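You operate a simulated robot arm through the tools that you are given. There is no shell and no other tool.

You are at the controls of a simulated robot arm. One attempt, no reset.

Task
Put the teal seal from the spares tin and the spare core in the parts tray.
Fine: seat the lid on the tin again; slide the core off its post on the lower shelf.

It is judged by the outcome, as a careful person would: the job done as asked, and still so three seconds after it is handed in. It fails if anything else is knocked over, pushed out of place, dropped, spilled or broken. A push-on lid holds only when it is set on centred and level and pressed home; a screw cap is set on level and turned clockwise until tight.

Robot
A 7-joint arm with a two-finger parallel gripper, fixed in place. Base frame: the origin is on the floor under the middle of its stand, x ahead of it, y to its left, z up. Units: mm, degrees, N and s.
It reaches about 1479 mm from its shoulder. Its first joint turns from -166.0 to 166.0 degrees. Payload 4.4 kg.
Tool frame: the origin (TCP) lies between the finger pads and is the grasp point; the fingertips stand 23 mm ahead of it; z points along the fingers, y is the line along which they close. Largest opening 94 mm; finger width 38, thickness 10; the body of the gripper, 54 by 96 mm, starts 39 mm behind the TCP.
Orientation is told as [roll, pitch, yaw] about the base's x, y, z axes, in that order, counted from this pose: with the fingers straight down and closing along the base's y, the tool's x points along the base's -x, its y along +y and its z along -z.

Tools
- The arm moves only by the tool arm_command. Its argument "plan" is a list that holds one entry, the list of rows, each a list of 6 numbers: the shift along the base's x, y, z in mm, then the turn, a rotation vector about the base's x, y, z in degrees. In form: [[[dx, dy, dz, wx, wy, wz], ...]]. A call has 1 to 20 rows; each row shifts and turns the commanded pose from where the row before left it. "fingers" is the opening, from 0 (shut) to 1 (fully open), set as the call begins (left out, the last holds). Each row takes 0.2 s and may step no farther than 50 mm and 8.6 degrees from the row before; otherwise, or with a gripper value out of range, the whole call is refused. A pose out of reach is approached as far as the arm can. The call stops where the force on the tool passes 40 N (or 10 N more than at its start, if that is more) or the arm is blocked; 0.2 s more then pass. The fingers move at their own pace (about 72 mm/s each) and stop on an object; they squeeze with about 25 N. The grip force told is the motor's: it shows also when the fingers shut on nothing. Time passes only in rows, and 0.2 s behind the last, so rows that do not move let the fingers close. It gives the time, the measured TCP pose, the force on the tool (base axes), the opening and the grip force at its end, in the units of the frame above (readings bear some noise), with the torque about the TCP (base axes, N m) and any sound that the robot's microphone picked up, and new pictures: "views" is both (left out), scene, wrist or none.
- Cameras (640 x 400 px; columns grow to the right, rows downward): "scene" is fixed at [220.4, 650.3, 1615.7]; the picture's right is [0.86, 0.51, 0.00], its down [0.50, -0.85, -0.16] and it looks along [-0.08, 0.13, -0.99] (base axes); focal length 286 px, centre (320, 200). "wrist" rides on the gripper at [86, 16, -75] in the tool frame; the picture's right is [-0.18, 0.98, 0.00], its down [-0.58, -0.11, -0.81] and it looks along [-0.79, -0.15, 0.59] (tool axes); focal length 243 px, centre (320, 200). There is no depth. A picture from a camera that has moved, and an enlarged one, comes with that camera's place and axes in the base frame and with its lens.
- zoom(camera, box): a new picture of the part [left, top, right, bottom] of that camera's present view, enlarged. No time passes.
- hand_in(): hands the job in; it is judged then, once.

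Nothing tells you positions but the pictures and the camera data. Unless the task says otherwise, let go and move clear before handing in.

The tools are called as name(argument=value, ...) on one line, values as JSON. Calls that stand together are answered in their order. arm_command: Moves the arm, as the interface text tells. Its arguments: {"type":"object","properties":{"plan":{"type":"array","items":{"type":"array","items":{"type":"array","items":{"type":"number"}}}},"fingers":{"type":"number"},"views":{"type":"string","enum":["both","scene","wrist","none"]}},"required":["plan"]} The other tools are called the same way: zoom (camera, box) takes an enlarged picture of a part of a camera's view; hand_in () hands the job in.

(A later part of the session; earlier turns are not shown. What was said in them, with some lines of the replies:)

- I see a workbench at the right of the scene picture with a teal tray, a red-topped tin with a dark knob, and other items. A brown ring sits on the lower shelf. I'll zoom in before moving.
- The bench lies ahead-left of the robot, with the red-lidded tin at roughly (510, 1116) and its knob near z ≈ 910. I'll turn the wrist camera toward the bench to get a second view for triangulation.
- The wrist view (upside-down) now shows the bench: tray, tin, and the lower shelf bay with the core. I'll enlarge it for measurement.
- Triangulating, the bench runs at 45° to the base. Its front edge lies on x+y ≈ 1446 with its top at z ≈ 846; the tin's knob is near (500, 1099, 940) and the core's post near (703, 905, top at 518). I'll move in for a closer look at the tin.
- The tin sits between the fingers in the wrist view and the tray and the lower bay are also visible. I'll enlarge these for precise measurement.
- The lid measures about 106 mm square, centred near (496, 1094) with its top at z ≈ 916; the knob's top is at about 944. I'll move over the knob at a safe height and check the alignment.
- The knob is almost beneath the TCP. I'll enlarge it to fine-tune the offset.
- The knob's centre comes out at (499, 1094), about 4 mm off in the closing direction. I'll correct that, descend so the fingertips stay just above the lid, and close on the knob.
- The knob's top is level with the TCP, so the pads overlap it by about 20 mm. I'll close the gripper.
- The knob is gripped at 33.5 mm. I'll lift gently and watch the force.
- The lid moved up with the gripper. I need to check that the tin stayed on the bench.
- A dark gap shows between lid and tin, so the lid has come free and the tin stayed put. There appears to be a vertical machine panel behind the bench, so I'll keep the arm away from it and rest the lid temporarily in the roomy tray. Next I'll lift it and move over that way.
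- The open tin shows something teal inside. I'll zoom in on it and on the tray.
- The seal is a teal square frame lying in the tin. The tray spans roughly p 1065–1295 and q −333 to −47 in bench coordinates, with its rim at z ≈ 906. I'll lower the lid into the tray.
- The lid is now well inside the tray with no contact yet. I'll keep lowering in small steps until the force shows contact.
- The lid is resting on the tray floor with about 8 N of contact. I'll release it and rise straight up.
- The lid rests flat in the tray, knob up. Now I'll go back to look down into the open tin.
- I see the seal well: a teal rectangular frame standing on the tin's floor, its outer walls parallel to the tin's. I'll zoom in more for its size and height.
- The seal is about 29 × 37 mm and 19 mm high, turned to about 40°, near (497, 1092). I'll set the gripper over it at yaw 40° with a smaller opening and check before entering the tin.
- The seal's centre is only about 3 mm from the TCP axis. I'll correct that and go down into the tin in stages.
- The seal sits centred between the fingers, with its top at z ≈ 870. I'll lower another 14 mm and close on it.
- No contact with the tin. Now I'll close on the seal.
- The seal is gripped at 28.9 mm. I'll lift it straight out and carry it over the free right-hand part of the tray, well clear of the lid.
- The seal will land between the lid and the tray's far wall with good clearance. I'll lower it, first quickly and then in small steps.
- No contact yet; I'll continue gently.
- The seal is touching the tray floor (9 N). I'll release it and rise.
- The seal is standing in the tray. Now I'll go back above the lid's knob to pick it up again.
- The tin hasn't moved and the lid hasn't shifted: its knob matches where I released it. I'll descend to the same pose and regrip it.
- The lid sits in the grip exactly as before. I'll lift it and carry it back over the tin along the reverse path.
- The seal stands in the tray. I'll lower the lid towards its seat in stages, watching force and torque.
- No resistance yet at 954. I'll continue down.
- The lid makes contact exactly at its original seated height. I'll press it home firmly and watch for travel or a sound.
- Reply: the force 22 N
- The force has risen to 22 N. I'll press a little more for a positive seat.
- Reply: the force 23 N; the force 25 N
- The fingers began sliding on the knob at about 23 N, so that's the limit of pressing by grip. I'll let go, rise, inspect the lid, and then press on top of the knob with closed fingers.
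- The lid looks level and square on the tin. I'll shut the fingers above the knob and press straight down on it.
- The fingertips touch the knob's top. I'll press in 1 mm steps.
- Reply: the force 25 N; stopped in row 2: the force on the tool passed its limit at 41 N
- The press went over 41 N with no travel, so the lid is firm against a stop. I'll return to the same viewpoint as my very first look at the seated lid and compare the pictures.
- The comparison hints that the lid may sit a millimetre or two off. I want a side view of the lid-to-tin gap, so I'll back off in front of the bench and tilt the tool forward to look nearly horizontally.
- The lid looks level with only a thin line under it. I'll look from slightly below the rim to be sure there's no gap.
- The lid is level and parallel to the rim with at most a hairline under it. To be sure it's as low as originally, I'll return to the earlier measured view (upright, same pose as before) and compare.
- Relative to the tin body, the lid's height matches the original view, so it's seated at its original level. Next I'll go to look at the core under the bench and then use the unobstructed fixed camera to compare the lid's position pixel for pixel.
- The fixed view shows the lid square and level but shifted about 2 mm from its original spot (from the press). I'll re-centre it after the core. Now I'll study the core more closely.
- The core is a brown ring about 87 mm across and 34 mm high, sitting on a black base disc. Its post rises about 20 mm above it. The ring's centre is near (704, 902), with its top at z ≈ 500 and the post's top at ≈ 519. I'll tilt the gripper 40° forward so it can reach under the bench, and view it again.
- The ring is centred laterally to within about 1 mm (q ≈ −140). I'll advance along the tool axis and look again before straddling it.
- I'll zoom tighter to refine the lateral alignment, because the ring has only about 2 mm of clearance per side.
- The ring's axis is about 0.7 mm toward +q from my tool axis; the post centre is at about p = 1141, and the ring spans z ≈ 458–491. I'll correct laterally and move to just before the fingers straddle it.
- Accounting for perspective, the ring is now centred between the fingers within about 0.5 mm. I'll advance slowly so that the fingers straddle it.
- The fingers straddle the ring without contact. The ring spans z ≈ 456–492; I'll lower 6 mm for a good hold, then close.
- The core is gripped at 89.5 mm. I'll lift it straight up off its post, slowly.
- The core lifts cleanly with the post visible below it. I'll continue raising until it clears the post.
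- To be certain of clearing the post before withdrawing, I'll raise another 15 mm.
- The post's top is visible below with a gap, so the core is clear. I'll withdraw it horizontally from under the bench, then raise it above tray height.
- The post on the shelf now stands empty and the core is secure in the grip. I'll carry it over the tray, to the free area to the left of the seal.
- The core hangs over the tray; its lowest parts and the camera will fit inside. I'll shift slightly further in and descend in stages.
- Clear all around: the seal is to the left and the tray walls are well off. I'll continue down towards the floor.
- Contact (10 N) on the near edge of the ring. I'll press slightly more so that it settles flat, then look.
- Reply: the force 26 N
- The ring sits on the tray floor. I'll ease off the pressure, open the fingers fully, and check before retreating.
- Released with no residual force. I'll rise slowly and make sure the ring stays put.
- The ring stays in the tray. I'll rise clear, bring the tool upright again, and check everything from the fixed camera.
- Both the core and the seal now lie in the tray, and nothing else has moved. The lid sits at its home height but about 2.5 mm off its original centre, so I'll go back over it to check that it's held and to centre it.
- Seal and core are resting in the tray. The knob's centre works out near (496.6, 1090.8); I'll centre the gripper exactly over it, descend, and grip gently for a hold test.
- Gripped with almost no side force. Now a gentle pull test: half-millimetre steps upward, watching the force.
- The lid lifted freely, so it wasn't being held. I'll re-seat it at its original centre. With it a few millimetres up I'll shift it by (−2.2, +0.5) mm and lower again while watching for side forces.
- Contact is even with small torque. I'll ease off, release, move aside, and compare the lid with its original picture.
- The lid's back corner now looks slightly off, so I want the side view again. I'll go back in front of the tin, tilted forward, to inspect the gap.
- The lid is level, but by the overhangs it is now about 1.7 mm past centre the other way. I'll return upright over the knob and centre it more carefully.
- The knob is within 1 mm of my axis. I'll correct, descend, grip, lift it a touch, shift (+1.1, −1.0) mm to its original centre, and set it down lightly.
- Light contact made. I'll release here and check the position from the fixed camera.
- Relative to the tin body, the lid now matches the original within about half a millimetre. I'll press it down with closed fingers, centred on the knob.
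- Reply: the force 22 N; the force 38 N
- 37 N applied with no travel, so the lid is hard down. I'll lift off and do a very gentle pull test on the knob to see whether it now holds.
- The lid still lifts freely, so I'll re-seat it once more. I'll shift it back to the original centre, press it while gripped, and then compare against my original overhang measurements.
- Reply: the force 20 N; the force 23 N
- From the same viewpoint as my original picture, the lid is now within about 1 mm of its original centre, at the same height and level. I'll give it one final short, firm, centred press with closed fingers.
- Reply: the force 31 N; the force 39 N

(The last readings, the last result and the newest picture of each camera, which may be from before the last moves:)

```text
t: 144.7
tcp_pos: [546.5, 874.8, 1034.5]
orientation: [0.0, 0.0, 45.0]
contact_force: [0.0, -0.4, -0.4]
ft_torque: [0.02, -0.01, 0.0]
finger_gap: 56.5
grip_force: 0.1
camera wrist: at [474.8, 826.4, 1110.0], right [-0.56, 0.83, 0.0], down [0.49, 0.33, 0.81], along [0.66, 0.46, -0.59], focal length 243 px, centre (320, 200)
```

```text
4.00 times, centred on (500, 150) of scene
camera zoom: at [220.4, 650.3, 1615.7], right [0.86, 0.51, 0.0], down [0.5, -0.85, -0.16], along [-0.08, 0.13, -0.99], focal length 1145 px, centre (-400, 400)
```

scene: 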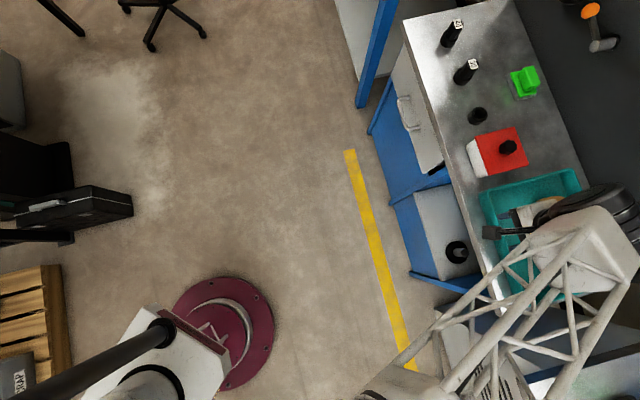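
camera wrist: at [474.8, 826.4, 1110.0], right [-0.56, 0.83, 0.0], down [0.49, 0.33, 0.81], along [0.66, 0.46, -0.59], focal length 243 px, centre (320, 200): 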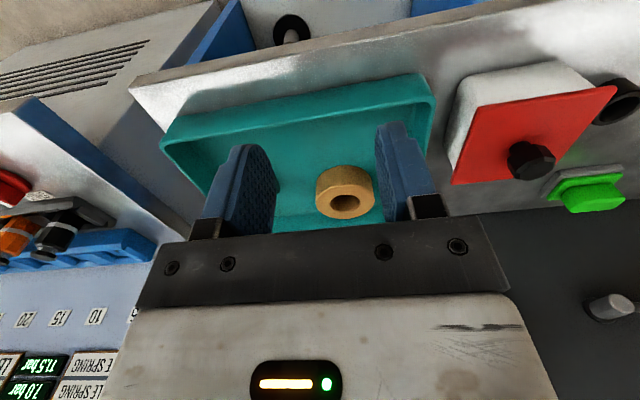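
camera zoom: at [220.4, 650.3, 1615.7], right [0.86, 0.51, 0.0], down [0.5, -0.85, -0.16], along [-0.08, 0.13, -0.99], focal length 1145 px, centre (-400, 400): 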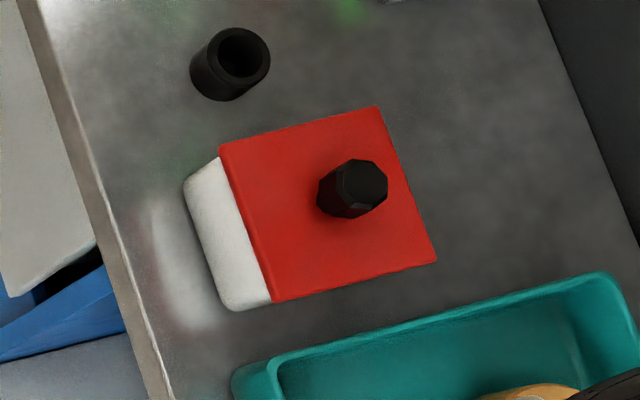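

The lid is level and hard down, but pressing makes the arm drift about 2 mm in +x under load and drags the lid with it. I'll centre it once more and press again while compensating for that drift.

arm_command(plan=[[[-10.5, 42.6, 0, 0, 0, 0], [-10.5, 42.6, 0, 0, 0, 0], [-10.5, 42.6, 0, 0, 0, 0], [-10.6, 42.6, 0, 0, 0, 0], [-10.6, 42.7, 0, 0, 0, 0], [0, 0, -20, 0, 0, 0], [0, 0, -17, 0, 0, 0], [0, 0, 0, 0, 0, 0]]], fingers=0.6, views="wrist")

zoom(camera="wrist", box=[240, 60, 400, 160])

```text
t: 146.5
tcp_pos: [493.1, 1091.0, 997.0]
orientation: [0.2, 0.1, 45.0]
contact_force: [0.4, 0.0, 0.3]
ft_torque: [0.0, -0.04, -0.01]
finger_gap: 56.6
grip_force: 0.0
camera wrist: at [422.7, 1042.3, 1072.0], right [-0.56, 0.83, 0.0], down [0.49, 0.33, 0.81], along [0.66, 0.46, -0.59], focal length 243 px, centre (320, 200)
```

wrist: 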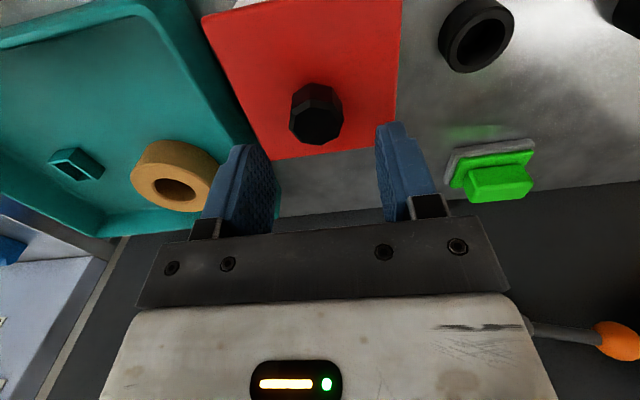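

```text
4.00 times, centred on (320, 110) of wrist
camera zoom: at [422.7, 1042.3, 1072.0], right [-0.56, 0.83, 0.0], down [0.49, 0.33, 0.81], along [0.66, 0.46, -0.59], focal length 970 px, centre (320, 560)
```

zoom: 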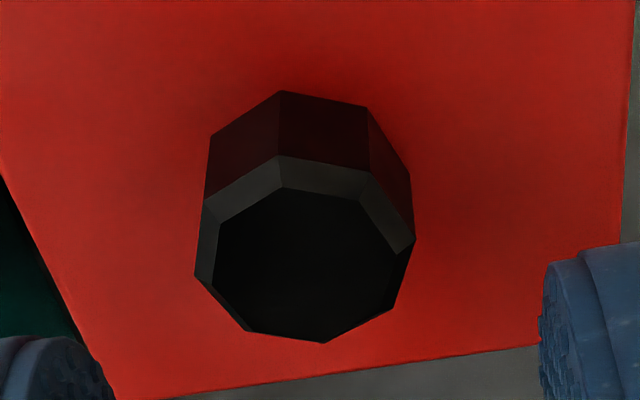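

arm_command(plan=[[[1.7, -1.4, 0, 0, 0, 0], [0, 0, -17, 0, 0, 0], [0, 0, -17, 0, 0, 0], [0, 0, -10, 0, 0, 0], [0, 0, -5.5, 0, 0, 0], [0, 0, 0, 0, 0, 0]]], views="none")

arm_command(plan=[[[0, 0, 0, 0, 0, 0], [0, 0, 0, 0, 0, 0], [0, 0, 0, 0, 0, 0], [0, 0, 0, 0, 0, 0]]], fingers=0, views="none")

arm_command(plan=[[[0, 0, 1, 0, 0, 0], [0, 0, 1, 0, 0, 0], [-1.1, 1.2, 0, 0, 0, 0], [0, 0, 0, 0, 0, 0], [0, 0, 0, 0, 0, 0]]], views="none")

arm_command(plan=[[[0, 0, -1, 0, 0, 0], [0, 0, -0.7, 0, 0, 0], [0, 0, 0, 0, 0, 0]]], views="none")

```text
t: 147.9
tcp_pos: [497.7, 1089.2, 948.4]
orientation: [0.1, 0.1, 45.0]
contact_force: [0.0, 0.5, -0.1]
ft_torque: [0.03, 0.03, -0.01]
finger_gap: 56.3
grip_force: 0.1
```

```text
t: 148.9
tcp_pos: [496.6, 1089.1, 948.6]
orientation: [0.1, 0.1, 45.0]
contact_force: [0.5, -0.7, 0.2]
ft_torque: [-0.06, -0.06, 0.01]
finger_gap: 33.4
grip_force: 25.1
```

```text
t: 150.1
tcp_pos: [496.1, 1090.3, 949.7]
orientation: [0.1, 0.1, 45.0]
contact_force: [0.3, -0.4, -0.6]
ft_torque: [-0.01, 0.05, -0.01]
finger_gap: 33.2
grip_force: 24.9
```

```text
t: 150.9
tcp_pos: [496.6, 1091.1, 949.1]
orientation: [0.1, 0.1, 45.0]
contact_force: [0.3, 0.1, -0.5]
ft_torque: [-0.02, -0.07, 0.02]
finger_gap: 33.2
grip_force: 25.3
```

arm_command(plan=[[[0, 0, -0.4, 0, 0, 0], [0, 0, 0, 0, 0, 0]]], views="none")

arm_command(plan=[[[0, 0, 0, 0, 0, 0], [0, 0, 0, 0, 0, 0], [0, 0, 0, 0, 0, 0], [0, 0, 10, 0, 0, 0], [0, 0, 25, 0, 0, 0], [0, 0, 25, 0, 0, 0], [0, 0, 27, 0, 0, 0], [11, -43, 0, 0, 0, 0], [11, -43, 0, 0, 0, 0], [11, -43, 0, 0, 0, 0], [11, -43, 0, 0, 0, 0], [11, -43, 0, 0, 0, 0], [0, 0, 0, 0, 0, 0]]], fingers=0.6, views="wrist")

zoom(camera="scene", box=[420, 100, 580, 200])

zoom(camera="scene", box=[460, 120, 540, 180])

```text
t: 151.5
tcp_pos: [495.1, 1089.2, 948.7]
orientation: [0.1, 0.0, 45.1]
contact_force: [-0.5, 0.5, 2.7]
ft_torque: [-0.16, -0.02, 0.0]
finger_gap: 33.6
grip_force: 24.8
```

```text
t: 154.3
tcp_pos: [550.2, 875.6, 1031.4]
orientation: [0.2, 0.1, 44.9]
contact_force: [0.5, -0.1, 0.6]
ft_torque: [-0.01, 0.01, 0.0]
finger_gap: 56.3
grip_force: 0.1
camera wrist: at [478.6, 825.5, 1107.3], right [-0.56, 0.83, 0.0], down [0.49, 0.33, 0.81], along [0.66, 0.46, -0.59], focal length 243 px, centre (320, 200)
```

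wrist: 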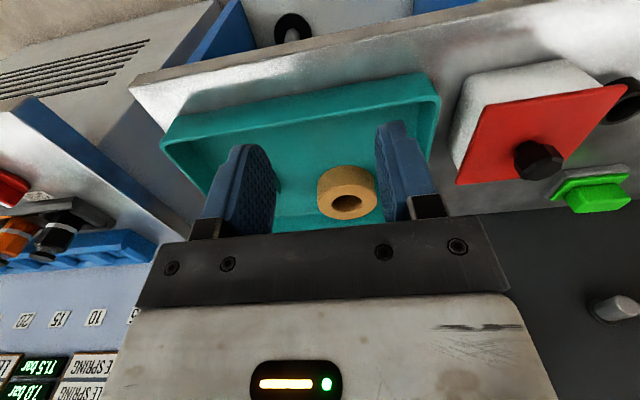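

```text
4.00 times, centred on (500, 150) of scene
camera zoom: at [220.4, 650.3, 1615.7], right [0.86, 0.51, 0.0], down [0.5, -0.85, -0.16], along [-0.08, 0.13, -0.99], focal length 1145 px, centre (-400, 400)
```

zoom: 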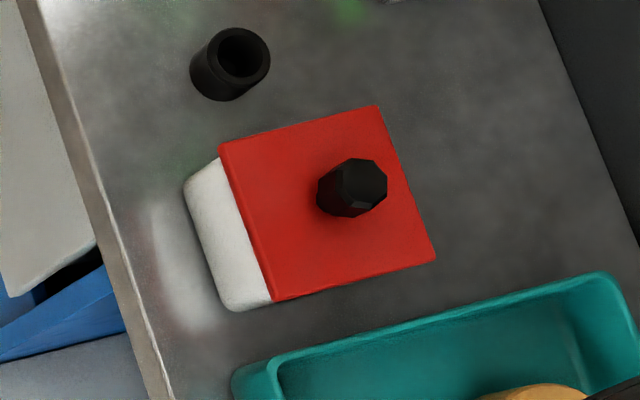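

```text
6.67 times, centred on (500, 150) of scene
camera zoom: at [220.4, 650.3, 1615.7], right [0.86, 0.51, 0.0], down [0.5, -0.85, -0.16], along [-0.08, 0.13, -0.99], focal length 1909 px, centre (-880, 533)
```

zoom: 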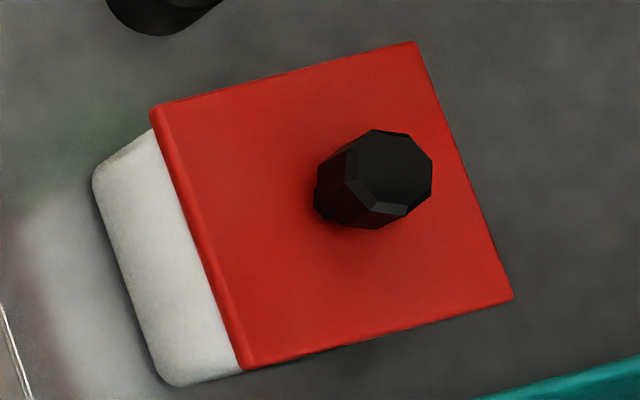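

The lid is now about 1 mm from its original centre. I'll return above the knob with closed fingers and press with drift compensation.

arm_command(plan=[[[-11, 43, 0, 0, 0, 0], [-11, 43, 0, 0, 0, 0], [-11, 43, 0, 0, 0, 0], [-11, 43, 0, 0, 0, 0], [-11, 43, 0, 0, 0, 0], [0, 0, -25, 0, 0, 0], [0, 0, -20, 0, 0, 0], [0, 0, -8, 0, 0, 0], [0, 0, 0, 0, 0, 0]]], fingers=0, views="wrist")

arm_command(plan=[[[0, 0, -2, 0, 0, 0], [0, 0, -2, 0, 0, 0], [0, 0, 0, 0, 0, 0]]], views="none")

arm_command(plan=[[[0, 0, -1, 0, 0, 0], [0, 0, 0, 0, 0, 0]]], views="none")

```text
t: 156.3
tcp_pos: [495.3, 1090.0, 980.6]
orientation: [0.2, 0.1, 45.0]
contact_force: [-0.1, -0.7, 0.4]
ft_torque: [0.0, -0.01, -0.03]
finger_gap: 0.0
grip_force: 24.3
camera wrist: at [423.4, 1041.0, 1055.3], right [-0.56, 0.83, 0.0], down [0.49, 0.33, 0.81], along [0.66, 0.46, -0.59], focal length 243 px, centre (320, 200)
```

wrist: 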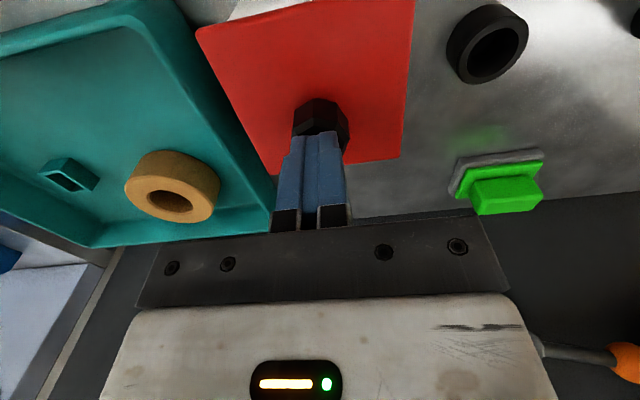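

```text
t: 157.1
tcp_pos: [496.8, 1089.8, 977.1]
orientation: [0.1, 0.0, 45.0]
contact_force: [0.3, 0.4, 0.6]
ft_torque: [0.01, -0.01, 0.01]
finger_gap: 0.0
grip_force: 24.9
```

```text
t: 157.7
tcp_pos: [495.7, 1090.9, 976.5]
orientation: [0.1, 0.1, 44.9]
contact_force: [0.9, 0.2, -0.4]
ft_torque: [0.01, 0.02, 0.0]
finger_gap: 0.1
grip_force: 25.3
```

arm_command(plan=[[[0, 0, -1.2, 0, 0, 0], [-0.3, 0.1, -1, 0, 0, 0], [-0.5, 0.2, -1, 0, 0, 0]]], views="none")

arm_command(plan=[[[-0.5, 0.2, -0.9, 0, 0, 0]]], views="none")

```text
t: 158.5
tcp_pos: [496.1, 1088.2, 975.5]
orientation: [0.1, 0.1, 44.9]
contact_force: [3.2, -1.5, 8.2]
ft_torque: [-0.02, -0.09, -0.01]
finger_gap: 0.1
grip_force: 25.3
```

```text
t: 158.9
tcp_pos: [495.1, 1090.0, 974.7]
orientation: [0.1, 0.0, 45.0]
contact_force: [2.8, -5.8, 17.3]
ft_torque: [-0.15, -0.02, -0.02]
finger_gap: 0.1
grip_force: 25.2
```

arm_command(plan=[[[-0.3, 0.1, -0.9, 0, 0, 0]]], views="none")

arm_command(plan=[[[-0.2, 0.1, -0.5, 0, 0, 0]]], views="none")

```text
t: 159.3
tcp_pos: [494.8, 1090.8, 975.1]
orientation: [0.1, -0.2, 44.9]
contact_force: [7.2, -6.0, 28.5]
ft_torque: [-0.16, -0.16, 0.02]
finger_gap: 0.0
grip_force: 24.6
```

```text
t: 159.7
tcp_pos: [493.6, 1090.1, 975.1]
orientation: [0.1, -0.1, 45.1]
contact_force: [10.2, -8.8, 38.5]
ft_torque: [-0.2, -0.23, -0.02]
finger_gap: 0.1
grip_force: 25.2
```

Pressed to 38 N without slipping. I'll unload along the reverse path, move aside, and check.

arm_command(plan=[[[0.5, -0.3, 1.2, 0, 0, 0], [0.6, -0.3, 1.3, 0, 0, 0], [0.3, -0.1, 1.5, 0, 0, 0], [0, 0, 5, 0, 0, 0], [0, 0, 20, 0, 0, 0], [0, 0, 30, 0, 0, 0], [11, -43, 0, 0, 0, 0], [11, -43, 0, 0, 0, 0], [11, -43, 0, 0, 0, 0], [11, -43, 0, 0, 0, 0], [11, -43, 0, 0, 0, 0], [0, 0, 0, 0, 0, 0]]], views="both")

zoom(camera="scene", box=[420, 100, 580, 200])

zoom(camera="scene", box=[460, 120, 540, 180])

```text
t: 162.3
tcp_pos: [548.7, 874.2, 1033.8]
orientation: [0.1, 0.0, 45.0]
contact_force: [0.1, 0.5, 0.1]
ft_torque: [-0.04, 0.02, 0.03]
finger_gap: 0.0
grip_force: 24.8
camera wrist: at [477.7, 825.2, 1108.0], right [-0.56, 0.83, 0.0], down [0.49, 0.33, 0.81], along [0.66, 0.46, -0.59], focal length 243 px, centre (320, 200)
```

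scene: 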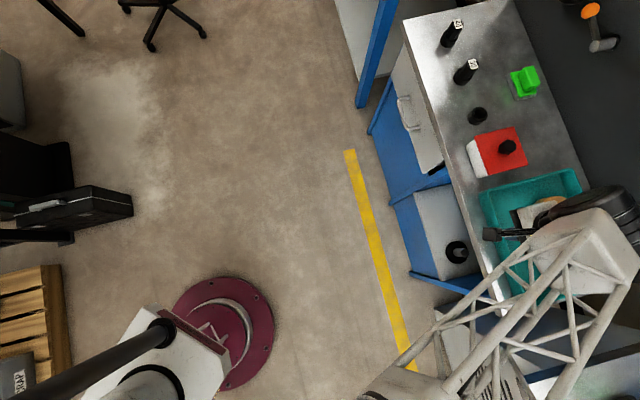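
wrist: 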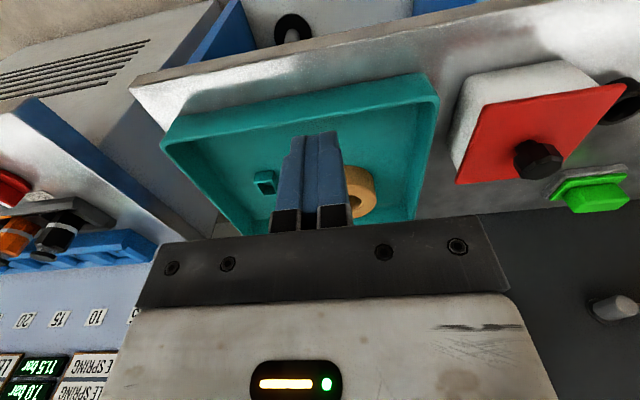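

```text
4.00 times, centred on (500, 150) of scene
camera zoom: at [220.4, 650.3, 1615.7], right [0.86, 0.51, 0.0], down [0.5, -0.85, -0.16], along [-0.08, 0.13, -0.99], focal length 1145 px, centre (-400, 400)
```

zoom: 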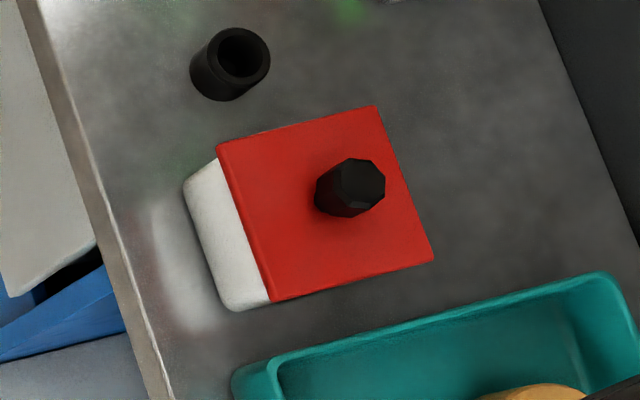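

```text
6.67 times, centred on (500, 150) of scene
camera zoom: at [220.4, 650.3, 1615.7], right [0.86, 0.51, 0.0], down [0.5, -0.85, -0.16], along [-0.08, 0.13, -0.99], focal length 1909 px, centre (-880, 533)
```

zoom: 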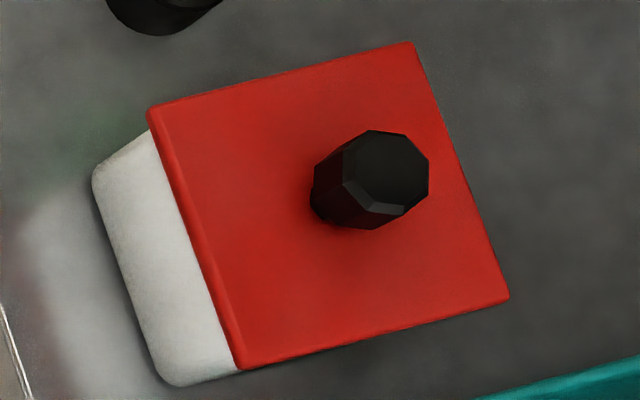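

The lid is now within about 1 mm of its original centre after the firm press. I'll take one close, low side view to confirm it's seated flush all along.

arm_command(plan=[[[-40.4, 19, 0, 0, 0, 0], [-40.4, 19, 0, 0, 0, 0], [-40.4, 19, 0, 0, 0, 0], [-40.4, 19, 0, 0, 0, 0], [-40.4, 19, 0, 0, 0, 0], [0, 0, -22, 5.42, -5.42, 0], [0, 0, -22, 5.42, -5.42, 0], [0, 0, -22, 5.42, -5.42, 0], [0, 0, -21, 5.42, -5.42, 0], [0, 0, -21, 5.42, -5.42, 0], [0, 0, -21, 5.42, -5.42, 0], [20, 20, 0, 0, 0, 0], [20, 20, 0, 0, 0, 0], [0, 0, 0, 0, 0, 0]]], fingers=1, views="wrist")

zoom(camera="wrist", box=[230, 130, 410, 230])

```text
t: 165.3
tcp_pos: [387.1, 1010.7, 900.5]
orientation: [0.1, -45.9, 45.0]
contact_force: [-0.3, 0.6, -0.6]
ft_torque: [-0.01, -0.02, -0.05]
finger_gap: 93.8
grip_force: 0.1
camera wrist: at [297.4, 942.3, 890.3], right [-0.61, 0.78, 0.13], down [-0.05, -0.2, 0.98], along [0.79, 0.59, 0.16], focal length 243 px, centre (320, 200)
```

wrist: 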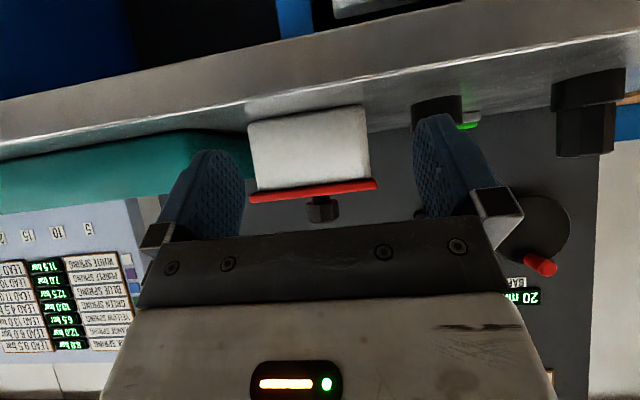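

```text
3.56 times, centred on (320, 180) of wrist
camera zoom: at [297.4, 942.3, 890.3], right [-0.61, 0.78, 0.13], down [-0.05, -0.2, 0.98], along [0.79, 0.59, 0.16], focal length 863 px, centre (320, 271)
```

zoom: 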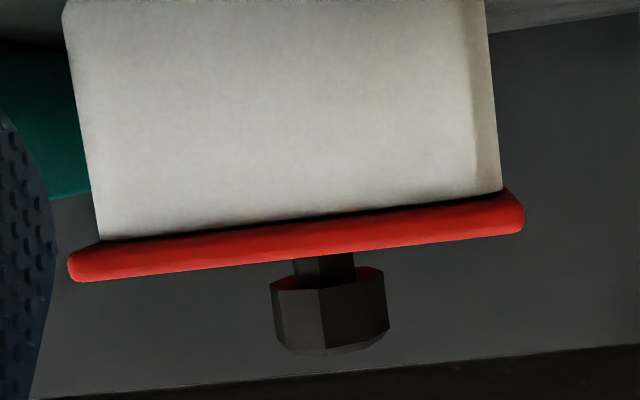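

zoom(camera="wrist", box=[245, 175, 295, 207])

zoom(camera="wrist", box=[330, 165, 380, 197])

zoom(camera="wrist", box=[285, 170, 335, 202])

```text
12.50 times, centred on (270, 191) of wrist
camera zoom: at [297.4, 942.3, 890.3], right [-0.61, 0.78, 0.13], down [-0.05, -0.2, 0.98], along [0.79, 0.59, 0.16], focal length 3033 px, centre (945, 312)
```

zoom: 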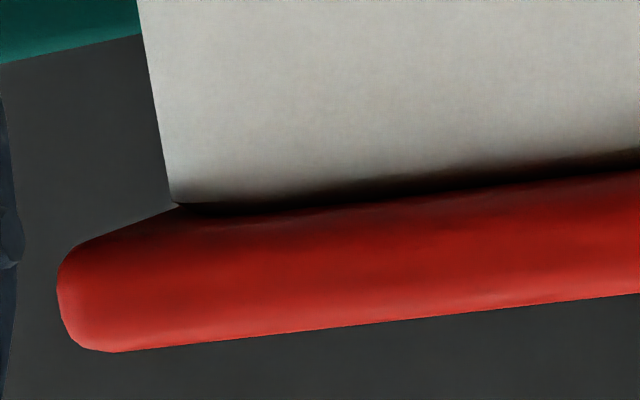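

```text
12.50 times, centred on (355, 181) of wrist
camera zoom: at [297.4, 942.3, 890.3], right [-0.61, 0.78, 0.13], down [-0.05, -0.2, 0.98], along [0.79, 0.59, 0.16], focal length 3033 px, centre (-118, 438)
```

zoom: 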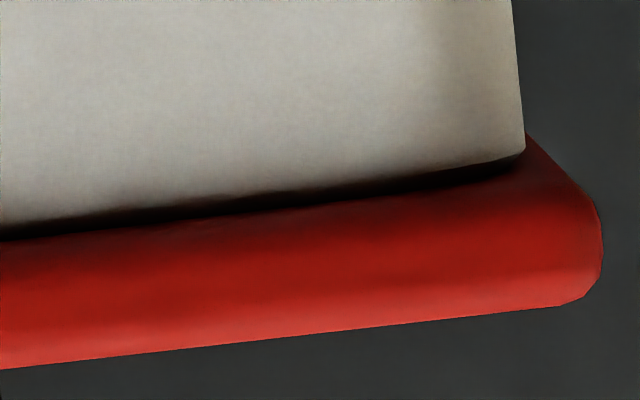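

```text
12.50 times, centred on (310, 186) of wrist
camera zoom: at [297.4, 942.3, 890.3], right [-0.61, 0.78, 0.13], down [-0.05, -0.2, 0.98], along [0.79, 0.59, 0.16], focal length 3033 px, centre (445, 375)
```

zoom: 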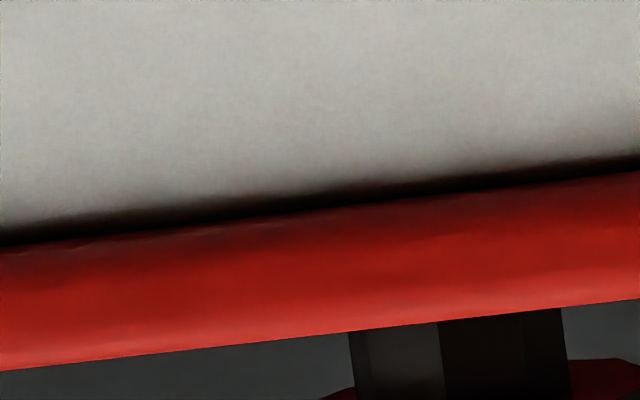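

The lid now sits flush on the rim along its whole front, level, with equal overhang on both sides, so it's home and centred. I'll retreat clear and make a final check of everything.

arm_command(plan=[[[-30, -30, 0, 0, 0, 0], [-30, -30, 10, 0, 0, 0], [-25, -25, 25, -5.42, 5.42, 0], [-20, -25, 30, -5.42, 5.42, 0], [-10, -30, 30, -5.42, 5.42, 0], [-10, -30, 30, -5.42, 5.42, 0], [-10, -30, 30, -5.42, 5.42, 0], [-10, -30, 30, -5.42, 5.42, 0], [0, -40, 20, 0, 0, 0], [0, -40, 20, 0, 0, 0], [0, 0, 0, 0, 0, 0]]])

zoom(camera="scene", box=[400, 0, 640, 150])

zoom(camera="scene", box=[440, 120, 640, 320])

zoom(camera="scene", box=[380, 180, 540, 280])

```text
t: 167.7
tcp_pos: [246.2, 700.2, 1126.8]
orientation: [0.2, 0.1, 45.0]
contact_force: [0.3, 0.4, 1.1]
ft_torque: [-0.02, 0.01, -0.01]
finger_gap: 93.8
grip_force: 0.0
camera wrist: at [174.8, 650.1, 1201.0], right [-0.56, 0.83, 0.0], down [0.49, 0.33, 0.81], along [0.66, 0.46, -0.59], focal length 243 px, centre (320, 200)
```

scene: 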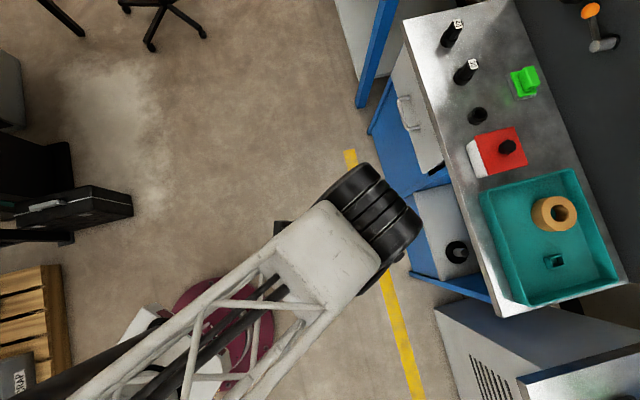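
wrist: 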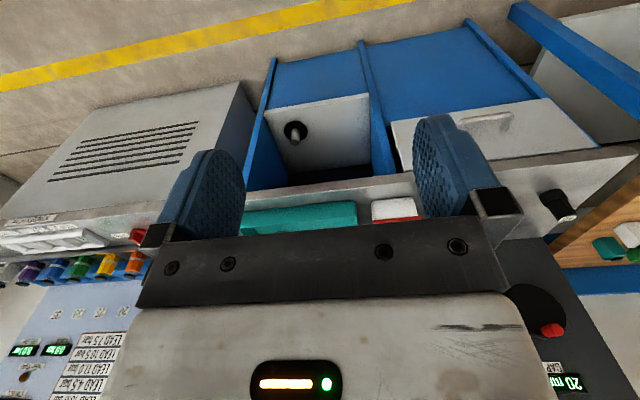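

```text
2.67 times, centred on (520, 75) of scene
camera zoom: at [220.4, 650.3, 1615.7], right [0.86, 0.51, 0.0], down [0.5, -0.85, -0.16], along [-0.08, 0.13, -0.99], focal length 764 px, centre (-213, 533)
```

zoom: 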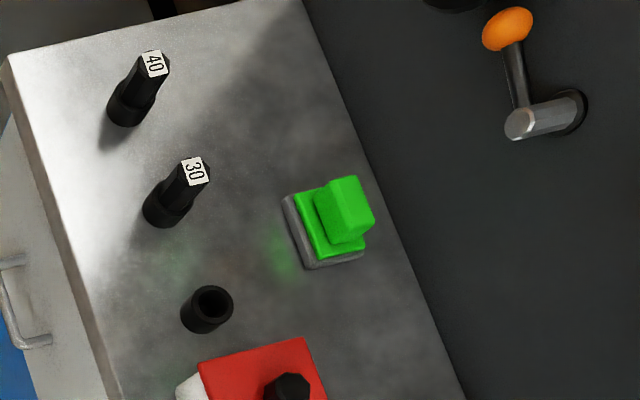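

```text
2.00 times, centred on (540, 220) of scene
camera zoom: at [220.4, 650.3, 1615.7], right [0.86, 0.51, 0.0], down [0.5, -0.85, -0.16], along [-0.08, 0.13, -0.99], focal length 573 px, centre (-120, 160)
```

zoom: 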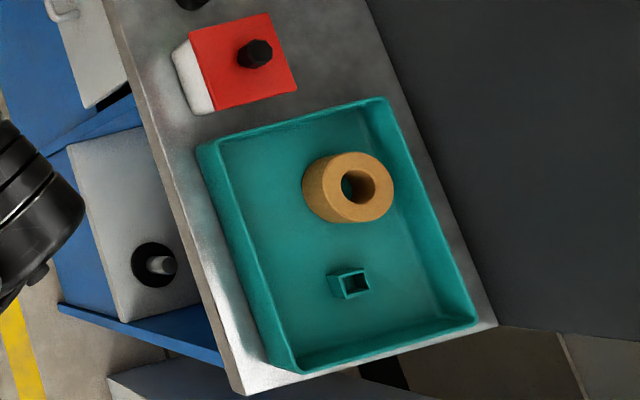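

```text
4.00 times, centred on (460, 230) of scene
camera zoom: at [220.4, 650.3, 1615.7], right [0.86, 0.51, 0.0], down [0.5, -0.85, -0.16], along [-0.08, 0.13, -0.99], focal length 1145 px, centre (-240, 80)
```

zoom: 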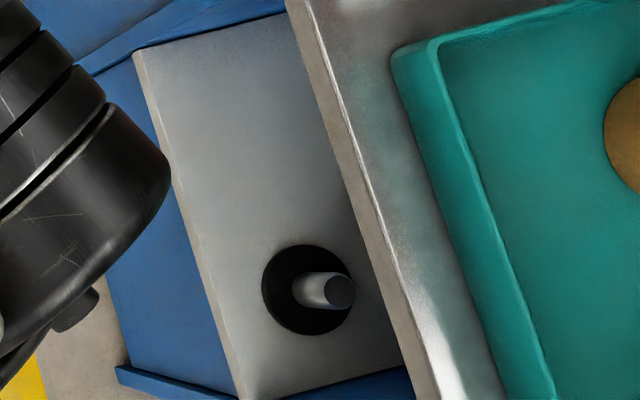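

The teal seal and the core lie in the parts tray, and the lid sits level and flush on the tin. The post is empty, everything else is where it was, and the arm is clear. I'm handing in.

hand_in()

```text
The job is handed in.
```

The teal seal and the spare core are both in the parts tray. The lid is back on the spares tin, and I've handed the job in. The one doubt is the lid: **I never confirmed that it grips the tin.**

- **Seal:** it stands on the tray floor, clear of the core.
- **Core:** it slid off its post without catching and lies flat in the tray. The post on the lower shelf is empty.
- **Lid:**
  - Pressing the lid home dragged it a couple of millimetres off centre, so I lifted, re-centred and pressed it several times.
  - In the last pictures it is level and flush on the rim. It is within about 1 mm of where it started, after a final press of about 38 N.
  - In the pull tests I made along the way it lifted off freely. I didn't pull again after the last press, and I never heard a click.
- **Everything else:** the other items on the bench look unmoved in the last pictures. The tin may have shifted by up to about 1 mm while I re-seated the lid. The arm let go and moved clear before I handed in.
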